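You operate a simulated robot arm through the tools that you are given. There is no shell and no other tool. Be economical: measure what you need, move in short steps, check, and stop when the job is done.

Carry out the task below with a simulated two-armed robot. There is one attempt and no reset: what you move stays moved.

JOB
Wipe up the spill on the top of the packing table with the striped cloth and put it back.

It is judged by the outcome, as a careful person would: the job done as asked, and still so three seconds after it is handed in. It fails if anything else is knocked over, pushed out of place, dropped, spilled or broken. Flat cloth is picked up by pressing the open fingertips on it (5 to 10 N) and closing them slowly along it; thin cloth reads only 2 to 8 mm in the jaws.

ROBOT AND FRAMES
Two 7-joint arms with two-finger parallel grippers on one trunk, on a base that drives. Base frame: it is fixed to the floor where the robot stands at the start and does not move with it; the origin is under the middle of the robot, x ahead of it, y to its left, z up. Readings come in m, rad, newtons and seconds.
The left shoulder is at the start at [0.07, 0.134, 1.076], the right one opposite. With the tool pointing down near the work surface each hand reaches from about 0.1 to 0.64 m from the robot's upright axis, wherever it stands, measured 20 degrees to its own side. Payload 1.57 kg a hand.
The tool frame of a hand sits at the grasp point between the pads (the TCP): z along the fingers, y along the line on which they close. The tips reach 0.03 m beyond it. The gripper opens to 0.08 m. The fingers are 0.017 m wide and 0.012 m thick; the gripper's body (0.04 by 0.082 m) begins 0.08 m behind the TCP.
Orientation is told as [roll, pitch, yaw] about the base's x, y, z axes, in that order, counted from this pose: with the fingers straight down and closing along the base's y, the tool's x points along the base's -x, its y along +y and its z along -z.

CONTROLS
- The arms move only by the tool step_arm. It takes "left_increments", "right_increments" or both (then of equal length, played together; a hand with none holds still); each is one flat list of numbers, 7 for each row, row after row: the shift along the tool's x, y, z in m, then the turn, a rotation vector about the tool's x, y, z in rad, then the closure, from 0 (fully open) to 1 (shut). In form: [x, y, z, ax, ay, az, claw, x, y, z, ax, ay, az, claw, ...]. A call has 1 to 20 rows; each row is the pose to reach, as a shift and turn from the pose commanded when the call began, along the tool's axes at that moment. A row lasts 0.2 s, in which the tool goes at most 0.05 m and 0.15 rad; a call with a longer step from one row to the next is refused whole, and so is a gripper value outside its range. A pose out of reach is approached as far as the arm can. The call stops where the force on the tool passes 40 N (or 10 N more than at its start, if that is more) or the arm is blocked; 0.2 s more then pass. Each finger travels about 0.153 m/s and halts on what it meets, pressing with about 36 N; the grip force reading is that of the motor and also rises with nothing between the fingers. The clock runs only during rows and for 0.2 s after the last one: add rows that repeat a pose to give the fingers time. The reply holds the time, the measured pose of the TCP, the force on the tool along the base axes, the opening and the grip force, in the units named above and with some noise, with the torque about the TCP (base axes, N m) and any sound that the robot's microphone picked up.
- Cameras (640 x 400 px; columns grow to the right, rows downward): "scene" is now at [0.1275, 0.0571, 1.3223]; the picture's right is [0.59, -0.81, 0.00], its down [-0.45, -0.33, -0.83] and it looks along [0.67, 0.49, -0.56] (base axes); focal length 280 px, centre (320, 200). "left" rides on the left gripper at [0.072, 0.007, -0.122] in its tool frame; the picture's right is [-0.09, 1.00, 0.00], its down [-0.84, -0.08, -0.54] and it looks along [-0.54, -0.05, 0.84] (tool axes); focal length 238 px, centre (320, 200). "right" rides on the right gripper at [0.072, -0.007, -0.122] in its tool frame; the picture's right is [0.09, 1.00, 0.00], its down [-0.84, 0.08, -0.54] and it looks along [-0.54, 0.05, 0.84] (tool axes); focal length 238 px, centre (320, 200).
- capture(camera): a new picture of that camera. It takes no simulated time.
- move_column(by): slides the trunk up (or, below 0, down) by that many m; the arms and the scene camera ride with it, the base frame stays. It gives what a move gives, with no picture.
- steer(legs): drives the robot by 1 to 6 legs, each [ahead, left, turn to the left] in m, m and rad, along the robot's own axes; the way and the turn of a leg run together, so that a leg with both is an arc; at most 1.5 m and 3.142 rad a leg. The arms and the cameras ride along, it lands a little off, and it stops where it bumps. It gives what a move gives.
- pan_tilt(pan, tilt): turns the head with the scene camera to pan (to the left, within 1.501 rad either way) and tilt (down, from -0.506 to 1.204), counted from straight ahead of the robot. It gives what a move gives.
- locate(camera, pixels): for up to 12 pixels [column, row] of the newest picture of that camera ("zoom" is the newest enlarged one), the place [x, y, z] in the base frame of the surface seen there, good to about 0.003 m, but the place of the scene camera against the robot may be out by one fixed shift of up to 0.025 m in any direction. It takes no simulated time.
- close_up(camera, box): a new picture of the part [left, top, right, bottom] of that camera's present view, enlarged. It takes no simulated time.
- finish_job(): hands the job in; it is judged then, once.

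Go step by step. Measure first, check grasps and placings, and put right what went wrong. The budget is 80 turns and 62 pictures, counting those below and the enlarged ones. Unless the task says otherwise, let go and move clear before handing in, and close with one line.

The tools are called after "Call:" as name(argument=value, ...) on one line, values as JSON. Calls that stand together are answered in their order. step_arm: Moves the arms, as the interface text tells. Its arguments: {"type":"object","properties":{"left_increments":{"type":"array"},"right_increments":{"type":"array"}},"required":[]} The other tools are called the same way: move_column (by) slides the trunk up or down; steer (legs) drives the base; pan_tilt (pan, tilt) turns the head that bears the scene camera; capture (camera) takes a picture; locate (camera, pixels) gives the place of the surface under pixels of a picture; close_up (camera, box) takes an enlarged picture of a part of a camera's view; finish_job () hands the job in.

At the start:

```text
time_s: 0.0
left_ee_pos: [0.357, 0.3847, 0.9966]
left_tool_rot: [-0.001, 0.001, 0.0]
left_wrist_force: [0.3, 1.5, -0.1]
left_wrist_torque: [-0.01, 0.04, 0.02]
left_grip_width: 0.0801
left_gripper_force: 0.1
right_ee_pos: [0.4465, 0.052, 1.1116]
right_tool_rot: [-0.002, -0.001, -0.001]
right_wrist_force: [1.1, 0.2, -0.2]
right_wrist_torque: [0.0, 0.0, -0.04]
right_grip_width: 0.0801
right_gripper_force: 0.0
trunk travel left (down, up): [-0.65, 0.29]
robot x, y, heading: [-0.0036, -0.0009, 0.002]
head pan, tilt: [0.625, 0.592]
```

scene: 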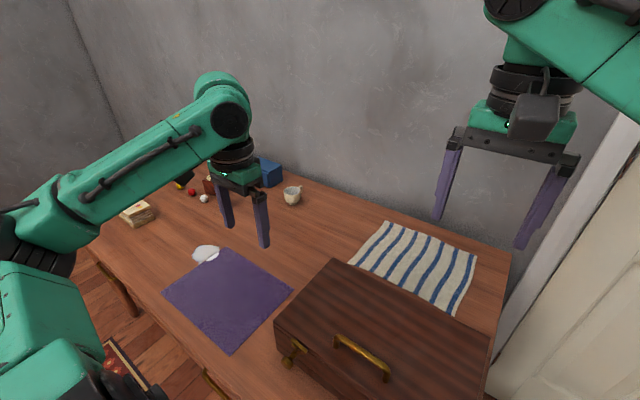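
right: 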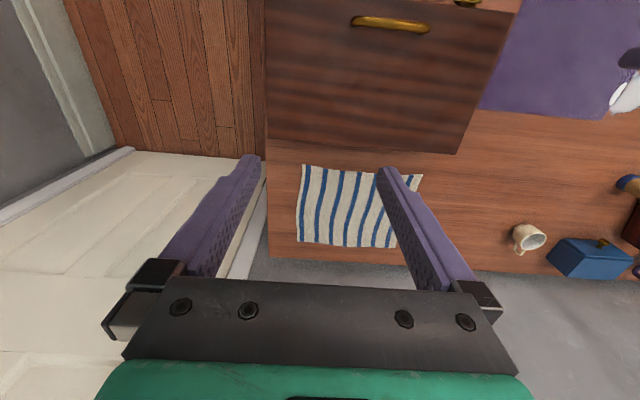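
left: 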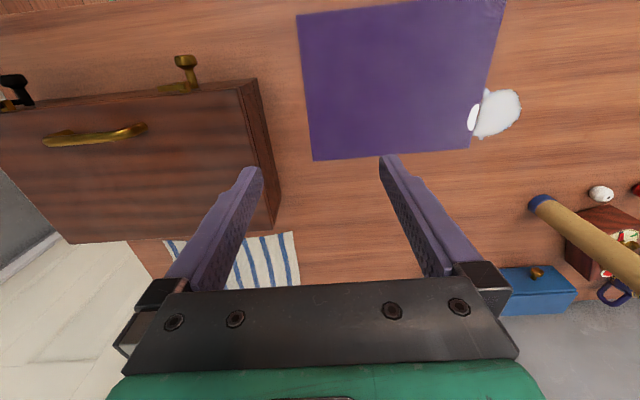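

The scene shows the white spill at about (206,254) next to a purple mat, and the striped cloth at about (420,260) behind the wooden case. I'll locate the key points and enlarge both areas.

Call:
locate(camera="scene", pixels=[[386, 222], [477, 256], [458, 312], [352, 260], [205, 254], [222, 248], [165, 292], [232, 352], [292, 290], [335, 260], [490, 340], [292, 195]])

Call:
close_up(camera="scene", box=[100, 150, 320, 360])

Call:
close_up(camera="scene", box=[270, 200, 520, 400])

Call:
locate(camera="left", pixels=[[495, 95], [470, 130], [520, 120], [490, 138], [518, 92], [465, 150], [312, 160], [300, 15], [500, 0], [275, 195], [298, 232], [299, 285]])

Call:
locate(camera="right", pixels=[[303, 165], [298, 240], [345, 246], [395, 248], [422, 175], [345, 168], [460, 153], [268, 138], [268, 255], [480, 110], [525, 240], [360, 200]])

```text
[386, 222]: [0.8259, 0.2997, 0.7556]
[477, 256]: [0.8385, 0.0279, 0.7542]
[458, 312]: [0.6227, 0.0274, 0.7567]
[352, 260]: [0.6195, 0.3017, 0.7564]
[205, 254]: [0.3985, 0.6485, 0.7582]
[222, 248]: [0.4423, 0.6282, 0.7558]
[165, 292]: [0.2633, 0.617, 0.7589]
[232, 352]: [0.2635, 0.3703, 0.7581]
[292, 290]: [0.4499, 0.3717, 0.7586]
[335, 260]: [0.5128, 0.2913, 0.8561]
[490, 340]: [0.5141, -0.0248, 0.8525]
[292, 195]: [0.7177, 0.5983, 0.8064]
```

```text
1.90 times, centred on (210, 255) of scene
```

zoom: 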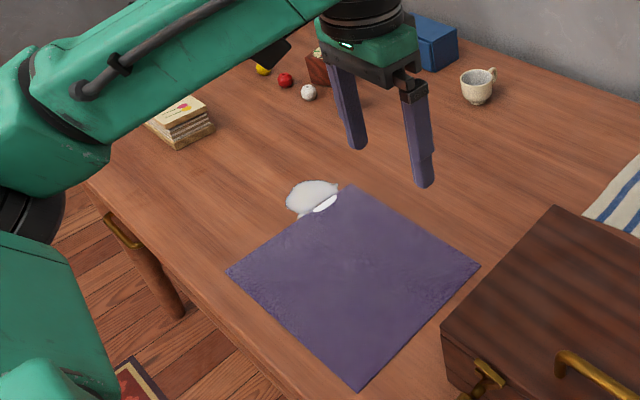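

```text
2.00 times, centred on (395, 300) of scene
```

zoom: 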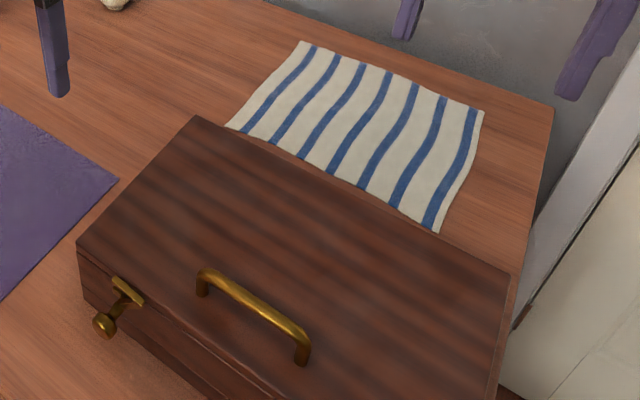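

```text
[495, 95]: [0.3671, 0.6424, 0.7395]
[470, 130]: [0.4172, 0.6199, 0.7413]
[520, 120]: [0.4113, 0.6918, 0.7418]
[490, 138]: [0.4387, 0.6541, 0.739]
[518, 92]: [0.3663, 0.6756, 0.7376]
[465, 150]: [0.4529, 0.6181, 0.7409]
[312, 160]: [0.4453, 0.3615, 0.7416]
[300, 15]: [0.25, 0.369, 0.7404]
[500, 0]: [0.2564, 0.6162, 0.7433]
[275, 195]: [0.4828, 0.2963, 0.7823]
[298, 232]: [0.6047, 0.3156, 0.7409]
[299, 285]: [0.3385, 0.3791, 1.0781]
```

```text
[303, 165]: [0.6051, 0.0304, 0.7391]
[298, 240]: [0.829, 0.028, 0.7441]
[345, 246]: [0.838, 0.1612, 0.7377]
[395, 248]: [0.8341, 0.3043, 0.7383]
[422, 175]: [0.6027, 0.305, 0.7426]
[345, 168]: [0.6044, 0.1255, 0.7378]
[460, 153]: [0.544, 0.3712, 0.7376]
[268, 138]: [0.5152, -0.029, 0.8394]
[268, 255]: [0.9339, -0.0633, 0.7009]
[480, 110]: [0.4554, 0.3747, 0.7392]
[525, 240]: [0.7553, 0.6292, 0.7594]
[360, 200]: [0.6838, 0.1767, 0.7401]
```

The hand cameras put the tabletop at z≈0.740 and the cloth at x 0.605–0.835, y 0.03–0.305; the scene camera reads about 0.016 too high. I'll enlarge the spill and look down at the gap between robot and table.

Call:
close_up(camera="left", box=[420, 60, 580, 160])

Call:
pan_tilt(pan=0.0, tilt=1.2)

Call:
capture(camera="scene")

```text
4.00 times, centred on (500, 110) of left
```

zoom: 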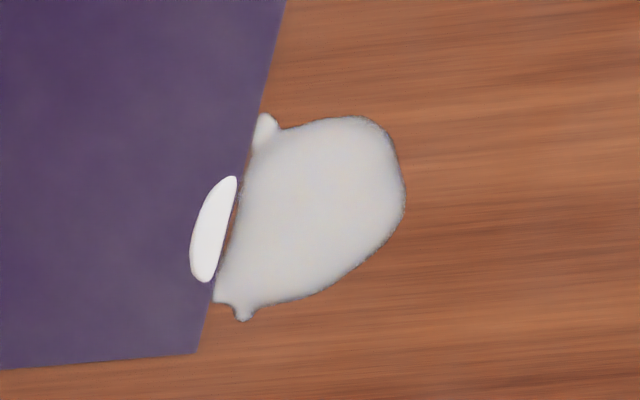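

```text
time_s: 1.0
left_ee_pos: [0.3573, 0.3848, 0.9976]
left_tool_rot: [0.0, 0.0, -0.001]
left_wrist_force: [0.4, 0.7, -1.2]
left_wrist_torque: [0.01, -0.02, -0.03]
left_grip_width: 0.0799
left_gripper_force: 0.0
right_ee_pos: [0.4465, 0.053, 1.1128]
right_tool_rot: [0.001, -0.001, 0.001]
right_wrist_force: [0.5, -0.2, 0.0]
right_wrist_torque: [0.02, 0.01, -0.02]
right_grip_width: 0.0799
right_gripper_force: 0.0
trunk travel left (down, up): [-0.65, 0.29]
robot x, y, heading: [0.0024, 0.0011, -0.001]
head pan, tilt: [0.0, 1.201]
```

```text
55 pictures are left
```

scene: 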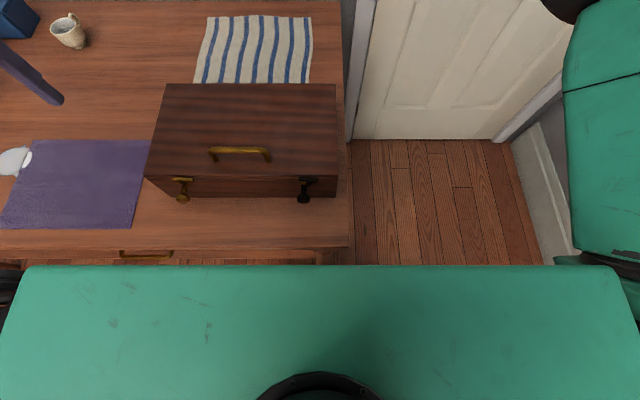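

The purple mat overlaps the spill's right side, with a bit of white on top of it. There may be floor space right of the table to approach from, so I'll measure that, the table's front edge and the case.

Call:
locate(camera="scene", pixels=[[347, 246], [200, 246], [345, 200], [352, 140], [500, 140], [545, 262], [360, 262], [320, 266], [150, 178], [336, 180], [182, 200], [304, 200]])

Call:
pan_tilt(pan=-0.9, tilt=0.9)

Call:
capture(camera="scene")

```text
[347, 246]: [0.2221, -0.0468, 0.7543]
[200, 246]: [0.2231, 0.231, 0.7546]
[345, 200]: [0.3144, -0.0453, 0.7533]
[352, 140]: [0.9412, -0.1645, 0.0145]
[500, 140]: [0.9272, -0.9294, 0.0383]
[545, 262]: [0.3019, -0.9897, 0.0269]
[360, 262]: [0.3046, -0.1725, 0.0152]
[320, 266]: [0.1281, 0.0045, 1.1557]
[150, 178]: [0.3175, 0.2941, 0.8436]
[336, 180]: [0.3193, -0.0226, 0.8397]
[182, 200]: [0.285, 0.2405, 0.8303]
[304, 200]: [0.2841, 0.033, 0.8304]
```

```text
time_s: 2.2
left_ee_pos: [0.3568, 0.385, 0.9971]
left_tool_rot: [-0.001, 0.002, 0.001]
left_wrist_force: [0.1, 0.3, -1.0]
left_wrist_torque: [0.0, 0.0, -0.03]
left_grip_width: 0.0803
left_gripper_force: 0.1
right_ee_pos: [0.4455, 0.0539, 1.1126]
right_tool_rot: [-0.001, 0.0, 0.0]
right_wrist_force: [-0.7, 0.9, 0.0]
right_wrist_torque: [0.0, 0.05, -0.02]
right_grip_width: 0.0799
right_gripper_force: 0.2
trunk travel left (down, up): [-0.65, 0.29]
robot x, y, heading: [0.0028, 0.0003, 0.004]
head pan, tilt: [-0.901, 0.901]
```

```text
54 pictures are left
```

scene: 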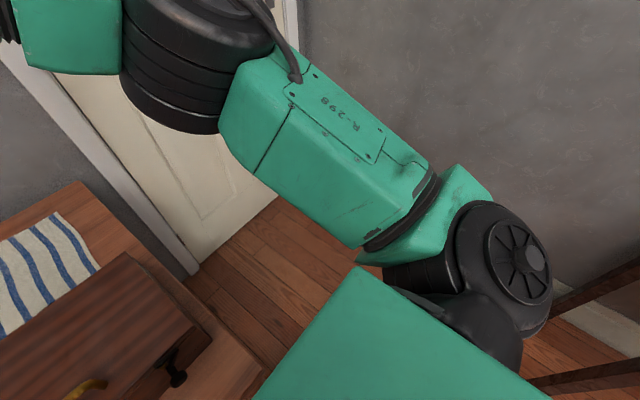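

The table front edge is at x≈0.21, and free floor lies right of the table (y −0.05 to −0.98, x up to 0.93), so a side station facing +y would reach the cloth well. Before driving I'll check the floor obstacles: the red thing at lower left and the slats at the right.

Call:
pan_tilt(pan=-1.4, tilt=0.6)

Call:
capture(camera="scene")

Call:
locate(camera="scene", pixels=[[320, 300], [320, 380], [200, 330], [450, 330], [550, 330], [620, 300]])

Call:
pan_tilt(pan=1.2, tilt=0.8)

Call:
capture(camera="scene")

```text
time_s: 3.1
left_ee_pos: [0.3564, 0.3839, 0.9973]
left_tool_rot: [0.0, 0.001, 0.0]
left_wrist_force: [-0.1, -0.6, 1.0]
left_wrist_torque: [0.0, 0.0, -0.01]
left_grip_width: 0.0801
left_gripper_force: 0.0
right_ee_pos: [0.4468, 0.0511, 1.1121]
right_tool_rot: [0.001, 0.001, 0.0]
right_wrist_force: [-1.3, 0.4, -0.4]
right_wrist_torque: [0.04, 0.0, 0.0]
right_grip_width: 0.0799
right_gripper_force: 0.0
trunk travel left (down, up): [-0.65, 0.29]
robot x, y, heading: [-0.0023, 0.0014, -0.005]
head pan, tilt: [-1.4, 0.6]
```

```text
53 pictures are left
```

scene: 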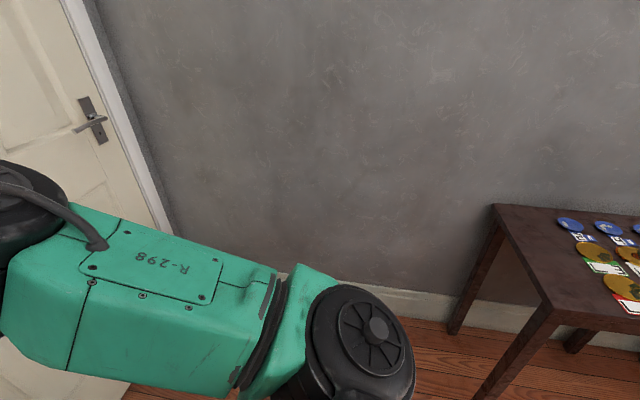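

```text
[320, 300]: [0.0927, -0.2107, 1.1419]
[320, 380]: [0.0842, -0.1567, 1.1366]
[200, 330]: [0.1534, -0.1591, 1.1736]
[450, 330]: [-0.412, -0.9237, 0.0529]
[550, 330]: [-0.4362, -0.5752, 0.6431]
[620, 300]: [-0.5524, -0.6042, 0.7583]
```

```text
time_s: 5.5
left_ee_pos: [0.3567, 0.3854, 0.9965]
left_tool_rot: [0.0, 0.0, 0.001]
left_wrist_force: [1.2, 0.2, 0.6]
left_wrist_torque: [-0.02, 0.03, 0.02]
left_grip_width: 0.0798
left_gripper_force: 0.1
right_ee_pos: [0.4463, 0.0518, 1.1103]
right_tool_rot: [-0.001, 0.001, 0.0]
right_wrist_force: [0.8, 0.4, 0.2]
right_wrist_torque: [-0.01, 0.01, -0.01]
right_grip_width: 0.0799
right_gripper_force: 0.0
trunk travel left (down, up): [-0.65, 0.29]
robot x, y, heading: [-0.0008, -0.0005, 0.001]
head pan, tilt: [1.201, 0.799]
```

```text
52 pictures are left
```

scene: 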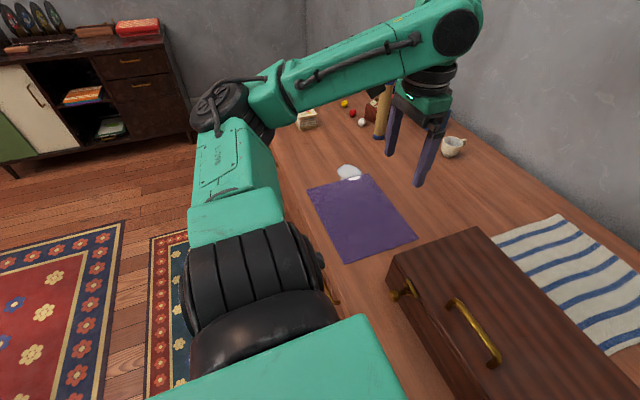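

The floor is clear apart from flat rugs on the left and a side table at x<−0.43, y<−0.57. I'll strafe right 0.45 m and turn left 90°, clear of both tables, and look from there.

Call:
steer(legs=[[0, -0.45, 0], [0, 0, 1.571]])

Call:
pan_tilt(pan=-0.7, tilt=0.9)

Call:
capture(camera="scene")

```text
time_s: 12.1
left_ee_pos: [-0.3924, -0.1069, 0.9972]
left_tool_rot: [0.0, 0.001, 1.591]
left_wrist_force: [-0.1, 0.0, 0.4]
left_wrist_torque: [-0.01, -0.03, 0.0]
left_grip_width: 0.0802
left_gripper_force: 0.0
right_ee_pos: [-0.0609, -0.0105, 1.1118]
right_tool_rot: [0.001, 0.001, 1.59]
right_wrist_force: [0.0, 0.3, 0.4]
right_wrist_torque: [-0.01, 0.01, 0.0]
right_grip_width: 0.08
right_gripper_force: 0.1
trunk travel left (down, up): [-0.65, 0.29]
robot x, y, heading: [-0.0001, -0.4558, 1.592]
head pan, tilt: [1.201, 0.799]
```

```text
time_s: 14.0
left_ee_pos: [-0.3913, -0.1073, 0.9965]
left_tool_rot: [0.002, 0.0, 1.589]
left_wrist_force: [-0.1, 0.9, -0.5]
left_wrist_torque: [0.02, -0.01, -0.01]
left_grip_width: 0.08
left_gripper_force: 0.0
right_ee_pos: [-0.0621, -0.0105, 1.1113]
right_tool_rot: [0.0, 0.001, 1.589]
right_wrist_force: [0.3, -0.2, 0.4]
right_wrist_torque: [-0.01, 0.04, 0.0]
right_grip_width: 0.08
right_gripper_force: 0.1
trunk travel left (down, up): [-0.65, 0.29]
robot x, y, heading: [0.0012, -0.4562, 1.593]
head pan, tilt: [-0.7, 0.901]
```

```text
51 pictures are left
```

scene: 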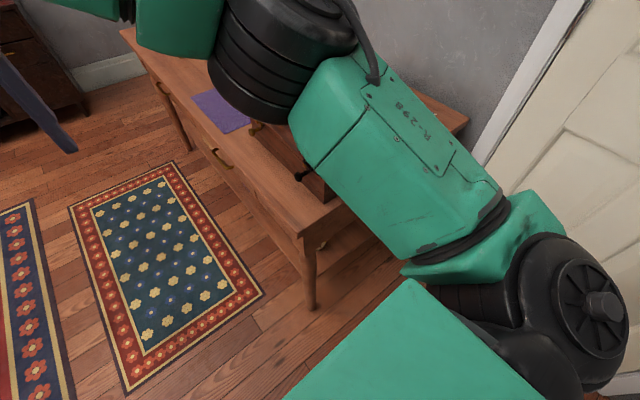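

The turn went well. I'll measure how far the right arm sticks out toward +x before strafing toward the door.

Call:
locate(camera="scene", pixels=[[560, 210], [610, 310], [290, 120], [340, 40], [500, 190], [430, 100], [330, 220], [310, 305]])

```text
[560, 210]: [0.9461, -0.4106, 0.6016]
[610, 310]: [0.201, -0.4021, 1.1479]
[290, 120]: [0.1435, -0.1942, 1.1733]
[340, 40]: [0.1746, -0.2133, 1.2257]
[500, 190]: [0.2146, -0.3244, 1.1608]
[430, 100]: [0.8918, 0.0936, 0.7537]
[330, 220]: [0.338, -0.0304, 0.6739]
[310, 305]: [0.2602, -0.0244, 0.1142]
```

The right arm protrudes about 0.25 m, so a station at x≈0.57 keeps it clear of the door at 0.94. I'll strafe right 0.56 m and then go ahead 0.08 m.

Call:
steer(legs=[[0, -0.56, -0.022], [0.08, 0, 0]])

Call:
pan_tilt(pan=-0.1, tilt=0.9)

Call:
capture(camera="scene")

Call:
capture(camera="right")

```text
time_s: 17.8
left_ee_pos: [0.1637, -0.0162, 0.9968]
left_tool_rot: [-0.001, -0.001, 1.583]
left_wrist_force: [-0.4, -0.4, -0.2]
left_wrist_torque: [0.02, 0.01, -0.01]
left_grip_width: 0.08
left_gripper_force: 0.1
right_ee_pos: [0.4945, 0.0772, 1.1121]
right_tool_rot: [0.001, 0.0, 1.583]
right_wrist_force: [0.5, -0.3, 0.5]
right_wrist_torque: [-0.01, -0.02, 0.01]
right_grip_width: 0.0797
right_gripper_force: 0.0
trunk travel left (down, up): [-0.65, 0.29]
robot x, y, heading: [0.5521, -0.371, 1.583]
head pan, tilt: [-0.7, 0.901]
```

```text
time_s: 18.8
left_ee_pos: [0.1646, -0.0157, 0.999]
left_tool_rot: [0.001, 0.001, 1.584]
left_wrist_force: [-0.1, 0.3, -0.3]
left_wrist_torque: [0.01, 0.01, 0.01]
left_grip_width: 0.0801
left_gripper_force: 0.2
right_ee_pos: [0.4946, 0.0783, 1.1121]
right_tool_rot: [0.0, -0.001, 1.583]
right_wrist_force: [-0.3, -0.2, 0.3]
right_wrist_torque: [0.02, -0.04, 0.04]
right_grip_width: 0.0799
right_gripper_force: 0.0
trunk travel left (down, up): [-0.65, 0.29]
robot x, y, heading: [0.5547, -0.3673, 1.584]
head pan, tilt: [-0.099, 0.901]
```

```text
50 pictures are left
```

scene: 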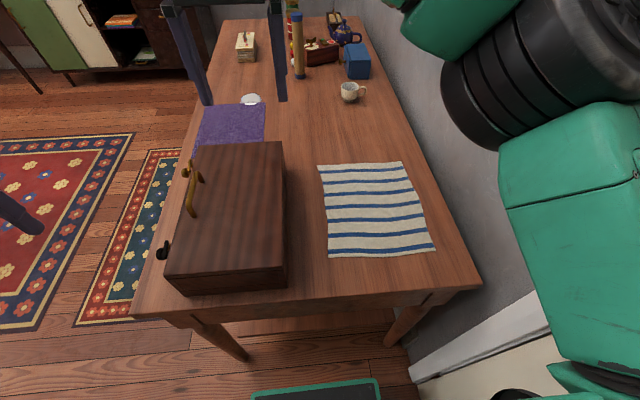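

```text
49 pictures are left
```

right: 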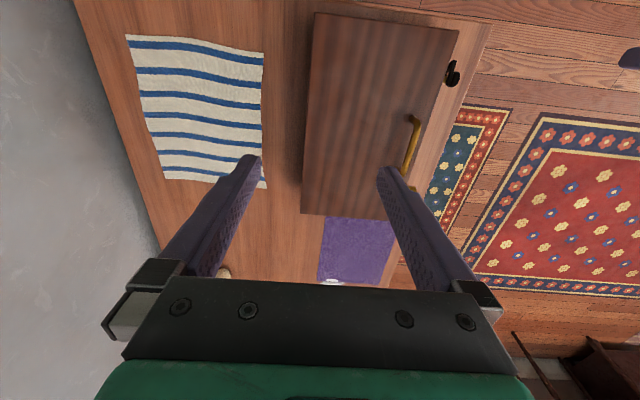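

The whole cloth is in view and in reach from here. I'll locate its corners with the right camera for an exact grasp point and record of its place.

Call:
locate(camera="right", pixels=[[127, 37], [262, 56], [196, 45], [163, 178], [262, 140], [250, 100], [195, 115], [100, 40]])

Call:
locate(camera="scene", pixels=[[318, 165], [403, 162], [435, 249], [328, 258], [380, 254], [375, 210], [475, 280], [315, 383], [250, 99]])

```text
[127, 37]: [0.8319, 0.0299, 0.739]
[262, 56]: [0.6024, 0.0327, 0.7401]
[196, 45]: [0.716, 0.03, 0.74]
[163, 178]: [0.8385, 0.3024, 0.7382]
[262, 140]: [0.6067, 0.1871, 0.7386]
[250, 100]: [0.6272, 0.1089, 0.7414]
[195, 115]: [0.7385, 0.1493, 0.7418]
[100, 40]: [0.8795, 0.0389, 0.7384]
```

```text
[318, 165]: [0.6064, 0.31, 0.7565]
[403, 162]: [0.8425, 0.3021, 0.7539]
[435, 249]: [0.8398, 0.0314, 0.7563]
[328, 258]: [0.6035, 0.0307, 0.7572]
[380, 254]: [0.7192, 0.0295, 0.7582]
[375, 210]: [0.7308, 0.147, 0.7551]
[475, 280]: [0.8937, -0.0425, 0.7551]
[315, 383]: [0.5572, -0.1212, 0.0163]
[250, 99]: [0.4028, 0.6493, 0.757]
```

The cloth spans (0.604–0.837, 0.03–0.305). I'll move the right hand over the middle of its near edge (0.72, 0.052) and descend to tips at about 0.81.

Call:
step_arm(right_increments=[0.006, -0.045, 0, 0, 0, 0, 0, 0.012, -0.09, 0, 0, 0, 0, 0, 0.018, -0.135, 0, 0, 0, 0, 0, 0.024, -0.18, 0, 0, 0, 0, 0, 0.029, -0.225, 0, 0, 0, 0, 0, 0.029, -0.225, 0.045, 0, 0, 0, 0, 0.029, -0.225, 0.09, 0, 0, 0, 0, 0.029, -0.225, 0.135, 0, 0, 0, 0, 0.029, -0.225, 0.18, 0, 0, 0, 0, 0.029, -0.225, 0.225, 0, 0, 0, 0, 0.029, -0.225, 0.27, 0, 0, 0, 0, 0.029, -0.225, 0.27, 0, 0, 0, 0])

Call:
capture(camera="right")

```text
time_s: 21.6
left_ee_pos: [0.097, -0.0224, 0.9889]
left_tool_rot: [-0.026, -0.003, 1.693]
left_wrist_force: [-0.1, 0.8, 0.0]
left_wrist_torque: [-0.05, -0.01, 0.01]
left_grip_width: 0.0801
left_gripper_force: 0.0
right_ee_pos: [0.6444, 0.1078, 0.8487]
right_tool_rot: [-0.019, -0.006, 1.702]
right_wrist_force: [0.3, -0.2, 0.1]
right_wrist_torque: [0.03, -0.1, 0.01]
right_grip_width: 0.0801
right_gripper_force: 0.1
trunk travel left (down, up): [-0.65, 0.29]
robot x, y, heading: [0.5447, -0.3212, 1.694]
head pan, tilt: [-0.099, 0.901]
stopped in row 12 (right hand): the arm was blocked; the commanded pose is now the measured one
```

```text
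48 pictures are left
```

right: 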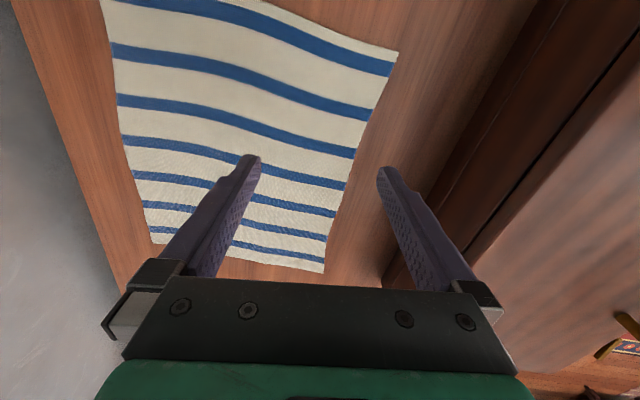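

The arm was blocked and the base itself got pushed (heading 1.583→1.694), so the right elbow probably met the door wall. I'll look from the scene camera.

Call:
pan_tilt(pan=-0.9, tilt=0.6)

Call:
capture(camera="scene")

Call:
pan_tilt(pan=0.1, tilt=0.9)

Call:
capture(camera="scene")

```text
time_s: 22.7
left_ee_pos: [0.0965, -0.0198, 0.988]
left_tool_rot: [-0.027, -0.002, 1.692]
left_wrist_force: [-0.5, -1.0, -0.1]
left_wrist_torque: [0.08, 0.0, -0.01]
left_grip_width: 0.0799
left_gripper_force: 0.0
right_ee_pos: [0.6461, 0.1067, 0.8478]
right_tool_rot: [-0.025, -0.002, 1.7]
right_wrist_force: [-0.5, -0.3, 0.3]
right_wrist_torque: [0.0, 0.02, -0.01]
right_grip_width: 0.0801
right_gripper_force: 0.0
trunk travel left (down, up): [-0.65, 0.29]
robot x, y, heading: [0.5454, -0.3218, 1.694]
head pan, tilt: [-0.901, 0.6]
```

```text
47 pictures are left
```

scene: 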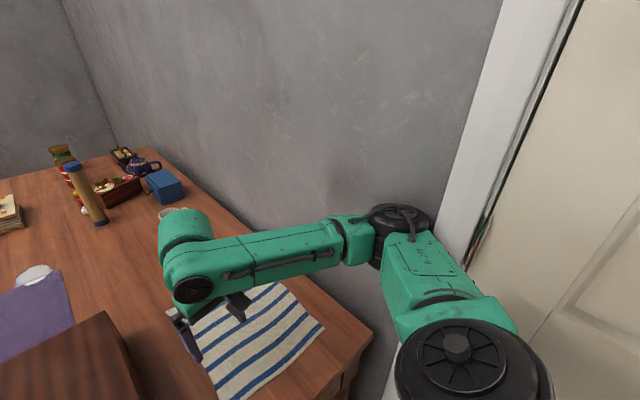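

```text
time_s: 24.0
left_ee_pos: [0.097, -0.0197, 0.9865]
left_tool_rot: [-0.028, -0.004, 1.691]
left_wrist_force: [-0.4, 0.2, -0.1]
left_wrist_torque: [0.01, -0.03, 0.0]
left_grip_width: 0.0799
left_gripper_force: 0.0
right_ee_pos: [0.6464, 0.1067, 0.8473]
right_tool_rot: [-0.024, -0.003, 1.7]
right_wrist_force: [-0.5, 0.2, -0.4]
right_wrist_torque: [0.0, 0.0, 0.06]
right_grip_width: 0.0801
right_gripper_force: 0.1
trunk travel left (down, up): [-0.65, 0.29]
robot x, y, heading: [0.545, -0.3248, 1.69]
head pan, tilt: [0.099, 0.901]
```

```text
46 pictures are left
```

scene: 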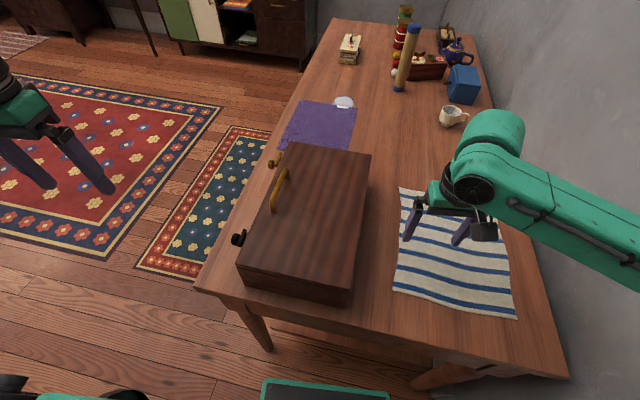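

The right elbow is against the back wall, so the left arm, with its elbow over the open side, suits this better. I'll retract the right hand the way it came.

Call:
step_arm(right_increments=[0, 0, -0.04, 0, 0, 0, 0, 0, 0, -0.08, 0, 0, 0, 0, 0, 0, -0.12, 0, 0, 0, 0, 0, 0, -0.16, 0, 0, 0, 0, 0, 0, -0.2, 0, 0, 0, 0, 0, 0, -0.25, 0, 0, 0, 0, 0, 0.04, -0.26, 0, 0, 0, 0, 0, 0.08, -0.26, 0, 0, 0, 0, 0, 0.12, -0.26, 0, 0, 0, 0, 0, 0.16, -0.26, 0, 0, 0, 0, 0, 0.2, -0.26, 0, 0, 0, 0])

```text
time_s: 26.4
left_ee_pos: [0.1232, -0.0148, 0.9979]
left_tool_rot: [0.0, 0.001, 1.69]
left_wrist_force: [-0.3, 0.4, 0.6]
left_wrist_torque: [-0.01, -0.04, -0.02]
left_grip_width: 0.08
left_gripper_force: 0.0
right_ee_pos: [0.4734, 0.0848, 1.1035]
right_tool_rot: [0.004, -0.003, 1.694]
right_wrist_force: [0.5, -0.2, 0.1]
right_wrist_torque: [0.05, -0.05, 0.01]
right_grip_width: 0.08
right_gripper_force: 0.1
trunk travel left (down, up): [-0.65, 0.29]
robot x, y, heading: [0.5437, -0.3223, 1.69]
head pan, tilt: [0.099, 0.901]
```

The right hand is clear. I'll shift the base slightly off the wall, tuck the right hand back, then turn right to heading ≈0.94 so the left arm faces the cloth.

Call:
steer(legs=[[-0.045, 0.05, 0]])

Call:
step_arm(right_increments=[0.04, -0.02, -0.01, 0, 0, 0, 0, 0.08, -0.04, -0.02, 0, 0, 0, 0, 0.12, -0.06, -0.03, 0, 0, 0, 0, 0.16, -0.08, -0.03, 0, 0, 0, 0, 0.19, -0.1, -0.03, 0, 0, 0, 0])

Call:
steer(legs=[[0, 0, -0.75]])

Call:
pan_tilt(pan=0.2, tilt=0.9)

Call:
capture(camera="scene")

```text
time_s: 27.4
left_ee_pos: [0.0808, -0.0655, 0.9977]
left_tool_rot: [0.003, 0.0, 1.688]
left_wrist_force: [0.7, -0.1, 0.2]
left_wrist_torque: [0.0, 0.0, 0.0]
left_grip_width: 0.0797
left_gripper_force: 0.1
right_ee_pos: [0.4311, 0.0349, 1.103]
right_tool_rot: [0.004, -0.003, 1.692]
right_wrist_force: [0.3, -0.3, -0.4]
right_wrist_torque: [0.02, 0.0, -0.03]
right_grip_width: 0.0803
right_gripper_force: 0.1
trunk travel left (down, up): [-0.65, 0.29]
robot x, y, heading: [0.4968, -0.3743, 1.691]
head pan, tilt: [0.099, 0.901]
```

```text
time_s: 28.6
left_ee_pos: [0.0809, -0.0658, 1.0001]
left_tool_rot: [0.001, -0.001, 1.688]
left_wrist_force: [-0.6, -0.1, 0.1]
left_wrist_torque: [0.01, 0.01, 0.02]
left_grip_width: 0.0798
left_gripper_force: 0.1
right_ee_pos: [0.5541, -0.1456, 1.1339]
right_tool_rot: [0.005, -0.003, 1.691]
right_wrist_force: [-0.2, 0.3, -0.2]
right_wrist_torque: [0.01, 0.01, -0.01]
right_grip_width: 0.08
right_gripper_force: 0.1
trunk travel left (down, up): [-0.65, 0.29]
robot x, y, heading: [0.5059, -0.3702, 1.686]
head pan, tilt: [0.099, 0.901]
```

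```text
time_s: 30.9
left_ee_pos: [0.3775, 0.1507, 0.9887]
left_tool_rot: [-0.025, -0.001, 0.953]
left_wrist_force: [0.1, 0.5, -0.1]
left_wrist_torque: [-0.01, -0.01, -0.01]
left_grip_width: 0.0802
left_gripper_force: 0.0
right_ee_pos: [0.6707, -0.224, 1.1347]
right_tool_rot: [-0.023, -0.007, 0.957]
right_wrist_force: [-0.2, -0.1, 0.3]
right_wrist_torque: [-0.02, 0.01, -0.01]
right_grip_width: 0.0798
right_gripper_force: 0.1
trunk travel left (down, up): [-0.65, 0.29]
robot x, y, heading: [0.5038, -0.3762, 0.953]
head pan, tilt: [0.099, 0.901]
```

```text
time_s: 31.6
left_ee_pos: [0.3789, 0.1483, 0.9913]
left_tool_rot: [-0.023, -0.003, 0.951]
left_wrist_force: [-1.0, 0.6, 0.3]
left_wrist_torque: [-0.01, 0.04, 0.03]
left_grip_width: 0.08
left_gripper_force: 0.0
right_ee_pos: [0.6702, -0.2263, 1.1358]
right_tool_rot: [-0.023, -0.006, 0.962]
right_wrist_force: [-0.3, -0.6, -0.1]
right_wrist_torque: [0.01, -0.01, 0.02]
right_grip_width: 0.0802
right_gripper_force: 0.0
trunk travel left (down, up): [-0.65, 0.29]
robot x, y, heading: [0.4991, -0.3753, 0.955]
head pan, tilt: [0.201, 0.901]
```

```text
45 pictures are left
```

scene: 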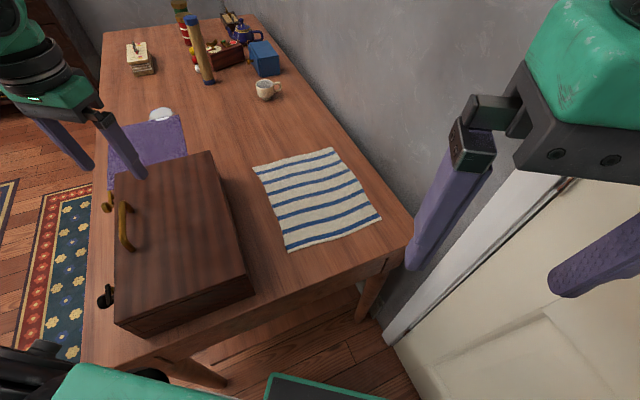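

Both hands now read a roll of −0.024, so the robot is leaning slightly; maybe the base is touching a table leg at about (210,375). I'll back off a little and see if the lean clears.

Call:
steer(legs=[[-0.04, -0.02, 0]])

Call:
pan_tilt(pan=0.35, tilt=1.2)

Call:
capture(camera="scene")

```text
time_s: 32.5
left_ee_pos: [0.3775, 0.0921, 0.997]
left_tool_rot: [-0.01, -0.01, 0.948]
left_wrist_force: [0.0, -1.2, 0.9]
left_wrist_torque: [0.0, -0.01, 0.02]
left_grip_width: 0.08
left_gripper_force: 0.1
right_ee_pos: [0.6707, -0.2848, 1.1374]
right_tool_rot: [-0.007, -0.015, 0.955]
right_wrist_force: [0.6, 0.6, 0.2]
right_wrist_torque: [-0.01, -0.01, -0.01]
right_grip_width: 0.0801
right_gripper_force: 0.1
trunk travel left (down, up): [-0.65, 0.29]
robot x, y, heading: [0.4954, -0.4178, 0.95]
head pan, tilt: [0.201, 0.901]
```

```text
time_s: 33.3
left_ee_pos: [0.3774, 0.0925, 0.9976]
left_tool_rot: [-0.009, -0.011, 0.947]
left_wrist_force: [-0.1, 0.4, 0.6]
left_wrist_torque: [0.03, 0.03, -0.03]
left_grip_width: 0.0801
left_gripper_force: 0.1
right_ee_pos: [0.6705, -0.2871, 1.1318]
right_tool_rot: [-0.024, -0.016, 0.954]
right_wrist_force: [-23.0, 27.8, -125.2]
right_wrist_torque: [4.28, -8.32, -2.59]
right_grip_width: 0.0801
right_gripper_force: 0.2
trunk travel left (down, up): [-0.65, 0.29]
robot x, y, heading: [0.4959, -0.4198, 0.95]
head pan, tilt: [0.351, 1.201]
```

```text
44 pictures are left
```

scene: 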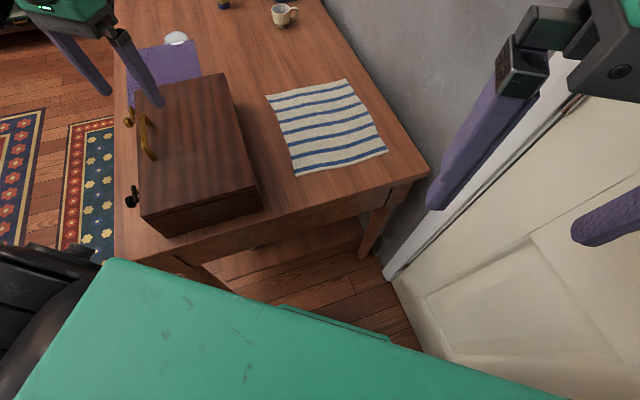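

The right wrist reads 125 N: the head, when tilted down, presses on the tucked right gripper. I'll tilt the head back up and move the right hand ahead and to the right.

Call:
pan_tilt(pan=0.35, tilt=0.7)

Call:
step_arm(right_increments=[-0.03, -0.03, 0, 0, 0, 0, 0, -0.06, -0.06, 0, 0, 0, 0, 0, -0.08, -0.09, 0, 0, 0, 0, 0, -0.08, -0.09, 0, 0, 0, 0, 0])

Call:
capture(camera="scene")

```text
time_s: 34.2
left_ee_pos: [0.3777, 0.0922, 0.9982]
left_tool_rot: [-0.009, -0.01, 0.949]
left_wrist_force: [0.4, -0.2, 0.1]
left_wrist_torque: [0.01, 0.0, -0.01]
left_grip_width: 0.0801
left_gripper_force: 0.1
right_ee_pos: [0.6711, -0.2847, 1.1365]
right_tool_rot: [-0.004, -0.01, 0.95]
right_wrist_force: [8.0, 28.1, -19.7]
right_wrist_torque: [-2.28, 0.41, -0.45]
right_grip_width: 0.0803
right_gripper_force: 0.0
trunk travel left (down, up): [-0.65, 0.29]
robot x, y, heading: [0.4951, -0.417, 0.943]
head pan, tilt: [0.351, 0.7]
```

```text
time_s: 35.5
left_ee_pos: [0.3306, 0.1153, 0.9935]
left_tool_rot: [-0.016, -0.004, 1.046]
left_wrist_force: [0.3, -0.5, 0.2]
left_wrist_torque: [0.04, 0.03, 0.0]
left_grip_width: 0.0801
left_gripper_force: 0.0
right_ee_pos: [0.773, -0.2009, 1.141]
right_tool_rot: [-0.028, -0.019, 1.067]
right_wrist_force: [1.2, -0.7, -1.2]
right_wrist_torque: [0.09, 0.11, -0.03]
right_grip_width: 0.0799
right_gripper_force: 0.0
trunk travel left (down, up): [-0.65, 0.29]
robot x, y, heading: [0.5026, -0.381, 1.041]
head pan, tilt: [0.351, 0.7]
stopped in row 4 (right hand): the arm was blocked; the commanded pose is now the measured one
```

```text
43 pictures are left
```

scene: 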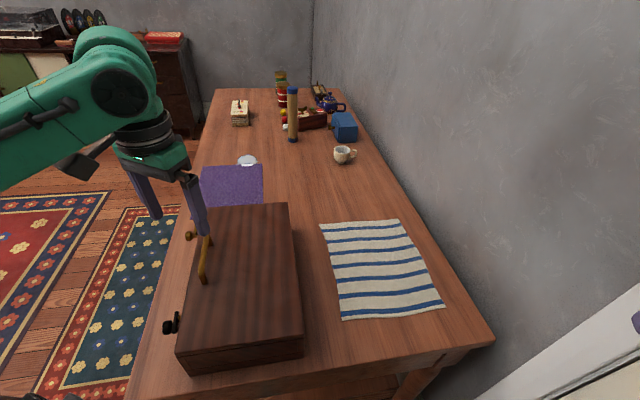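

Now the tucked right elbow meets the door; this corner is too cramped and the base yields when pushed. I'll go back to the front, drive a little forward there and reach the cloth over the case, first retreating to (0, −0.45) and turning to face the table.

Call:
steer(legs=[[-0.05, 0.06, 0], [-0.26, 0.33, 0], [0, 0, -1.04]])

Call:
pan_tilt(pan=0.3, tilt=0.7)

Call:
capture(camera="scene")

```text
time_s: 41.2
left_ee_pos: [0.3562, -0.0782, 1.0025]
left_tool_rot: [0.016, 0.003, 0.036]
left_wrist_force: [-0.3, -0.1, 0.0]
left_wrist_torque: [-0.03, 0.0, -0.02]
left_grip_width: 0.0801
left_gripper_force: 0.0
right_ee_pos: [0.3205, -0.6292, 1.1279]
right_tool_rot: [0.013, -0.006, 0.047]
right_wrist_force: [0.0, -0.2, 0.0]
right_wrist_torque: [0.04, 0.0, -0.01]
right_grip_width: 0.0803
right_gripper_force: 0.1
trunk travel left (down, up): [-0.65, 0.29]
robot x, y, heading: [0.0107, -0.4585, 0.037]
head pan, tilt: [0.351, 0.7]
```

```text
time_s: 41.9
left_ee_pos: [0.3562, -0.0799, 1.0018]
left_tool_rot: [0.018, 0.001, 0.035]
left_wrist_force: [-0.4, -0.2, 0.0]
left_wrist_torque: [-0.05, 0.0, 0.01]
left_grip_width: 0.0799
left_gripper_force: 0.0
right_ee_pos: [0.3216, -0.63, 1.1285]
right_tool_rot: [0.011, -0.008, 0.048]
right_wrist_force: [0.5, -0.2, 0.7]
right_wrist_torque: [-0.05, 0.01, -0.02]
right_grip_width: 0.08
right_gripper_force: 0.0
trunk travel left (down, up): [-0.65, 0.29]
robot x, y, heading: [0.0143, -0.4577, 0.034]
head pan, tilt: [0.3, 0.7]
```

```text
42 pictures are left
```

scene: 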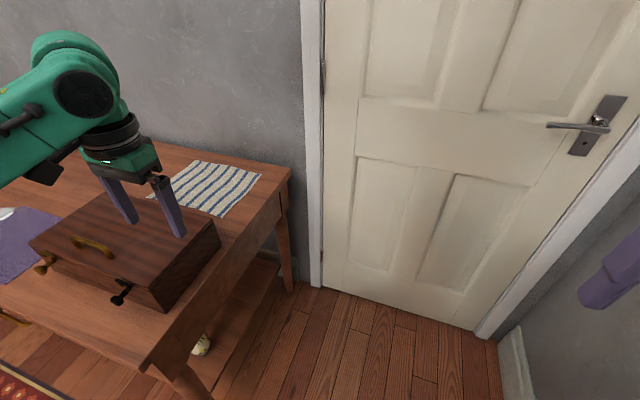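

A slight lean remains (right elbow near the right wall), and there's a shelf or object under the table near (200,345). I'll strafe left and look under the table.

Call:
steer(legs=[[-0.05, 0.3, -0.035]])

Call:
close_up(camera="scene", box=[0, 200, 320, 400])

```text
time_s: 44.0
left_ee_pos: [0.3103, 0.212, 1.0024]
left_tool_rot: [0.017, 0.0, 0.007]
left_wrist_force: [0.0, 0.5, -0.4]
left_wrist_torque: [0.01, 0.0, 0.02]
left_grip_width: 0.0798
left_gripper_force: 0.0
right_ee_pos: [0.2588, -0.3387, 1.1281]
right_tool_rot: [0.015, -0.007, 0.018]
right_wrist_force: [0.1, 0.2, 0.1]
right_wrist_torque: [0.0, 0.01, 0.0]
right_grip_width: 0.08
right_gripper_force: 0.1
trunk travel left (down, up): [-0.65, 0.29]
robot x, y, heading: [-0.044, -0.1598, 0.004]
head pan, tilt: [0.3, 0.7]
```

```text
2.00 times, centred on (160, 300) of scene
```

zoom: 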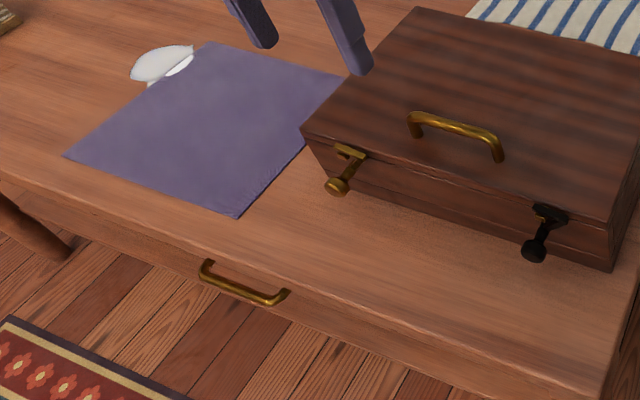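

The area in front is clear. I'll drive back to near the start position, slightly forward, then check readings.

Call:
steer(legs=[[0, 0.15, 0], [0.075, 0, 0]])

Call:
pan_tilt(pan=0.3, tilt=0.7)

Call:
capture(camera="left")

```text
time_s: 46.0
left_ee_pos: [0.3769, 0.363, 1.0006]
left_tool_rot: [0.018, 0.005, 0.003]
left_wrist_force: [0.5, -0.5, 0.3]
left_wrist_torque: [-0.03, 0.08, -0.02]
left_grip_width: 0.0802
left_gripper_force: 0.0
right_ee_pos: [0.3252, -0.1867, 1.1284]
right_tool_rot: [0.013, -0.002, 0.016]
right_wrist_force: [0.9, 0.7, 0.0]
right_wrist_torque: [-0.01, 0.07, 0.01]
right_grip_width: 0.0799
right_gripper_force: 0.1
trunk travel left (down, up): [-0.65, 0.29]
robot x, y, heading: [0.0182, -0.0067, 0.004]
head pan, tilt: [0.3, 0.7]
```

```text
time_s: 46.6
left_ee_pos: [0.3752, 0.3622, 1.0005]
left_tool_rot: [0.015, 0.004, 0.002]
left_wrist_force: [0.5, 0.0, -0.4]
left_wrist_torque: [-0.01, 0.01, 0.01]
left_grip_width: 0.0798
left_gripper_force: 0.1
right_ee_pos: [0.3239, -0.1868, 1.1289]
right_tool_rot: [0.012, -0.004, 0.015]
right_wrist_force: [-0.8, 0.0, 0.1]
right_wrist_torque: [0.01, 0.03, 0.02]
right_grip_width: 0.0801
right_gripper_force: 0.0
trunk travel left (down, up): [-0.65, 0.29]
robot x, y, heading: [0.0164, -0.0061, 0.003]
head pan, tilt: [0.3, 0.7]
```

```text
40 pictures are left
```

left: 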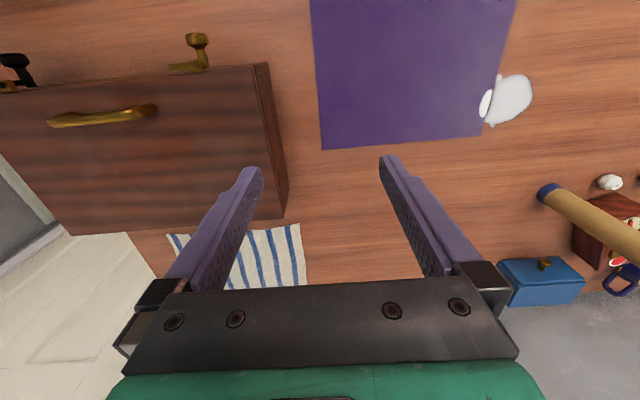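

Nothing is displaced and the cloth's near edge should just be in reach. I'll move the left hand over (0.63, 0.17) with a slight outward tilt and stop about 3 cm above the cloth.

Call:
step_arm(left_increments=[-0.036, -0.028, 0, 0, 0, 0, 0, -0.072, -0.056, 0, 0, 0, 0, 0, -0.108, -0.084, 0, 0, -0.05, 0, 0, -0.144, -0.112, 0, 0, -0.1, 0, 0, -0.18, -0.14, 0, 0, -0.15, 0, 0, -0.216, -0.168, 0, 0, -0.15, 0, 0, -0.252, -0.193, 0, 0, -0.15, 0, 0, -0.252, -0.193, 0.045, 0, -0.15, 0, 0, -0.252, -0.193, 0.09, 0, -0.15, 0, 0, -0.252, -0.193, 0.135, 0, -0.15, 0, 0, -0.252, -0.193, 0.175, 0, -0.15, 0, 0, -0.252, -0.193, 0.195, 0, -0.15, 0, 0])

Call:
capture(camera="left")

Call:
capture(camera="scene")

```text
time_s: 49.2
left_ee_pos: [0.5781, 0.1963, 0.825]
left_tool_rot: [0.018, -0.15, -0.001]
left_wrist_force: [0.6, 0.5, 0.3]
left_wrist_torque: [0.01, -0.02, 0.02]
left_grip_width: 0.0801
left_gripper_force: 0.1
left hand out of reach, approached as far as the arm can: row 7, 8, 9, 10, 11, 12
right_ee_pos: [0.3224, -0.1878, 1.1291]
right_tool_rot: [0.012, -0.006, 0.014]
right_wrist_force: [0.9, 0.2, 0.5]
right_wrist_torque: [0.02, 0.0, -0.03]
right_grip_width: 0.0801
right_gripper_force: 0.0
trunk travel left (down, up): [-0.65, 0.29]
robot x, y, heading: [0.0175, -0.0063, 0.005]
head pan, tilt: [0.3, 0.7]
```

```text
39 pictures are left
```

left: 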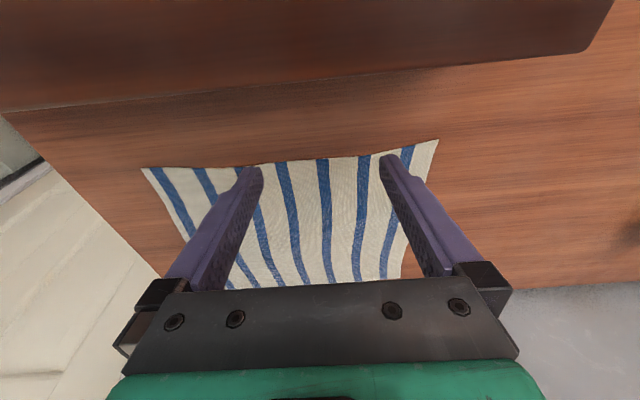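

```text
38 pictures are left
```

scene: 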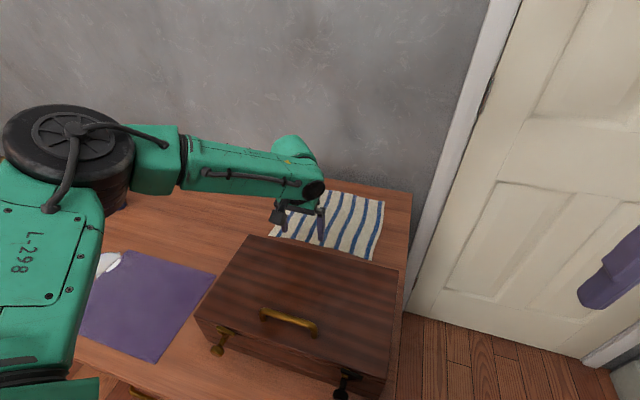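

The arm falls about 5 cm short. The trunk front (≈0.135) still has room before the table edge (0.21), so I'll creep the base forward 5 cm and watch for a bump.

Call:
steer(legs=[[0.05, 0, 0]])

```text
time_s: 49.9
left_ee_pos: [0.5783, 0.197, 0.8262]
left_tool_rot: [0.019, -0.15, 0.0]
left_wrist_force: [-0.6, -0.1, 0.2]
left_wrist_torque: [0.0, -0.01, 0.0]
left_grip_width: 0.08
left_gripper_force: 0.1
right_ee_pos: [0.3207, -0.1867, 1.1292]
right_tool_rot: [0.013, -0.007, 0.012]
right_wrist_force: [-0.5, -0.3, -0.8]
right_wrist_torque: [0.03, -0.01, -0.03]
right_grip_width: 0.08
right_gripper_force: 0.0
trunk travel left (down, up): [-0.65, 0.29]
robot x, y, heading: [0.0197, -0.0072, 0.003]
head pan, tilt: [0.3, 0.7]
stopped in leg 1: the robot was blocked; the commanded pose is now the measured one
```

The base is blocked at x≈0.02, so no further forward. I'll measure where the wrist and elbow are to see whether trunk height or more tilt would extend the reach.

Call:
locate(camera="scene", pixels=[[70, 120], [155, 160], [290, 145], [314, 188], [40, 310], [230, 175], [280, 215], [322, 230], [300, 165]])

```text
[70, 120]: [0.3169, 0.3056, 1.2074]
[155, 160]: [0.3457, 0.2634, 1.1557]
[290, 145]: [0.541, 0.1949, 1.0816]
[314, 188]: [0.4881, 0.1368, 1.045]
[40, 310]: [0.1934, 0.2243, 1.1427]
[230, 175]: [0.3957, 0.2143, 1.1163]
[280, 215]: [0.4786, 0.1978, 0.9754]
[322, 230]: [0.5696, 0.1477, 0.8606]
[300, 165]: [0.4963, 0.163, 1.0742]
```

The wrist is at about (0.53, 0.19, 1.03), and the arm is still visibly bent, so the solver may have just stalled. I'll try again from here in small steps, lower and outward with more tilt.

Call:
step_arm(left_increments=[-0.01, 0, 0.01, 0, 0, 0, 0, -0.025, -0.01, 0.02, 0, -0.05, 0, 0, -0.04, -0.015, 0.025, 0, -0.1, 0, 0, -0.05, -0.02, 0.025, 0, -0.1, 0, 0])

```text
time_s: 50.9
left_ee_pos: [0.5952, 0.1948, 0.8249]
left_tool_rot: [0.017, -0.249, -0.002]
left_wrist_force: [-0.4, 0.1, -0.2]
left_wrist_torque: [0.02, 0.02, 0.0]
left_grip_width: 0.08
left_gripper_force: 0.1
left hand out of reach, approached as far as the arm can: row 1, 2, 3, 4
right_ee_pos: [0.3205, -0.1878, 1.1296]
right_tool_rot: [0.012, -0.007, 0.014]
right_wrist_force: [-0.5, -0.5, 0.0]
right_wrist_torque: [0.02, -0.02, 0.0]
right_grip_width: 0.0801
right_gripper_force: 0.1
trunk travel left (down, up): [-0.65, 0.29]
robot x, y, heading: [0.0215, -0.0036, -0.001]
head pan, tilt: [0.3, 0.7]
```

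Height did not change either, yet the elbow is strongly bent (~107°), so a joint limit is likely the constraint. I'll raise the hand a bit and test whether a yawed hand reaches farther.

Call:
step_arm(left_increments=[0.0, 0, 0, 0, 0, 0.14, 0, 0, 0, 0, 0, 0, 0.28, 0, 0, 0, 0, 0, 0, 0.42, 0, -0.02, 0, 0.02, 0, 0, 0.42, 0, -0.04, 0, 0.02, 0, 0, 0.42, 0])

Call:
step_arm(left_increments=[0.0, 0, 0, 0, 0, -0.14, 0, 0, 0, 0, 0, 0, -0.28, 0, 0, 0, 0, 0, 0, -0.42, 0, 0, 0, 0, 0, 0, -0.56, 0, 0, 0, 0, 0, 0, -0.7, 0, 0, 0, 0, 0, 0, -0.84, 0, -0.02, 0, 0.02, 0, 0, -0.84, 0, -0.04, 0, 0.02, 0, 0, -0.84, 0])

```text
time_s: 52.1
left_ee_pos: [0.6044, 0.2099, 0.8318]
left_tool_rot: [0.121, -0.22, -0.434]
left_wrist_force: [-0.3, 0.9, 0.8]
left_wrist_torque: [0.01, -0.03, 0.02]
left_grip_width: 0.0799
left_gripper_force: 0.1
left hand out of reach, approached as far as the arm can: row 4, 5
right_ee_pos: [0.3214, -0.1865, 1.1295]
right_tool_rot: [0.012, -0.005, 0.014]
right_wrist_force: [0.8, 0.0, 0.0]
right_wrist_torque: [-0.01, -0.01, 0.0]
right_grip_width: 0.0802
right_gripper_force: 0.0
trunk travel left (down, up): [-0.65, 0.29]
robot x, y, heading: [0.0201, -0.0052, -0.001]
head pan, tilt: [0.3, 0.7]
```

```text
time_s: 53.9
left_ee_pos: [0.6043, 0.2089, 0.8323]
left_tool_rot: [-0.088, -0.233, 0.432]
left_wrist_force: [-0.2, 0.5, -0.4]
left_wrist_torque: [-0.03, 0.04, 0.04]
left_grip_width: 0.0799
left_gripper_force: 0.0
left hand out of reach, approached as far as the arm can: row 7, 8
right_ee_pos: [0.3212, -0.1873, 1.1287]
right_tool_rot: [0.012, -0.006, 0.014]
right_wrist_force: [-0.2, 0.4, -0.5]
right_wrist_torque: [0.01, -0.02, -0.01]
right_grip_width: 0.0801
right_gripper_force: 0.0
trunk travel left (down, up): [-0.65, 0.29]
robot x, y, heading: [0.0241, -0.0075, 0.004]
head pan, tilt: [0.3, 0.7]
```

Yaw makes no difference, so this is the true reach limit and the front is too far for a good grasp and relay. Better: the side station again, but standing 0.15 m farther from the back wall (x≈0.40) so the right elbow has room. First I'll lift and retract the left hand.

Call:
step_arm(left_increments=[0, 0, -0.045, 0, 0, 0, 0, 0, 0, -0.09, 0, 0, 0, 0, 0, 0, -0.135, 0, 0, 0, 0, 0, 0, -0.16, 0, 0, 0.14, 0, 0, 0, -0.16, 0, 0, 0.28, 0, 0, 0, -0.16, 0, 0, 0.43, 0])

Call:
step_arm(left_increments=[0.03, 0.03, 0, 0, 0.1, 0, 0, 0.06, 0.06, 0, 0, 0.2, 0, 0, 0.09, 0.09, 0, 0, 0.24, 0, 0, 0.12, 0.12, 0, 0, 0.24, 0, 0, 0.15, 0.15, 0, 0, 0.24, 0, 0, 0.18, 0.18, 0, 0, 0.24, 0, 0], right_increments=[-0.02, 0.03, 0, 0, 0, 0, 0, -0.04, 0.06, 0, 0, 0, 0, 0, -0.06, 0.09, 0, 0, 0, 0, 0, -0.08, 0.12, 0, 0, 0, 0, 0, -0.1, 0.15, 0, 0, 0, 0, 0, -0.12, 0.18, 0, 0, 0, 0, 0])

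```text
time_s: 55.3
left_ee_pos: [0.5654, 0.2048, 0.9873]
left_tool_rot: [0.019, -0.249, -0.013]
left_wrist_force: [0.1, 0.0, -0.2]
left_wrist_torque: [0.01, -0.01, -0.01]
left_grip_width: 0.08
left_gripper_force: 0.1
right_ee_pos: [0.3215, -0.1874, 1.1289]
right_tool_rot: [0.013, -0.005, 0.014]
right_wrist_force: [-0.6, 0.1, 0.2]
right_wrist_torque: [0.04, 0.01, -0.01]
right_grip_width: 0.0798
right_gripper_force: 0.0
trunk travel left (down, up): [-0.65, 0.29]
robot x, y, heading: [0.0219, -0.0035, 0.001]
head pan, tilt: [0.3, 0.7]
```

```text
time_s: 56.7
left_ee_pos: [0.3924, 0.3929, 0.9427]
left_tool_rot: [0.02, -0.007, -0.009]
left_wrist_force: [0.2, 0.0, -1.2]
left_wrist_torque: [-0.05, 0.0, -0.02]
left_grip_width: 0.0799
left_gripper_force: 0.1
right_ee_pos: [0.4398, 0.0, 1.1308]
right_tool_rot: [0.008, -0.004, 0.014]
right_wrist_force: [-0.4, 1.1, 0.1]
right_wrist_torque: [0.0, 0.03, 0.06]
right_grip_width: 0.0795
right_gripper_force: 0.0
trunk travel left (down, up): [-0.65, 0.29]
robot x, y, heading: [0.02, -0.0048, 0.003]
head pan, tilt: [0.3, 0.7]
```

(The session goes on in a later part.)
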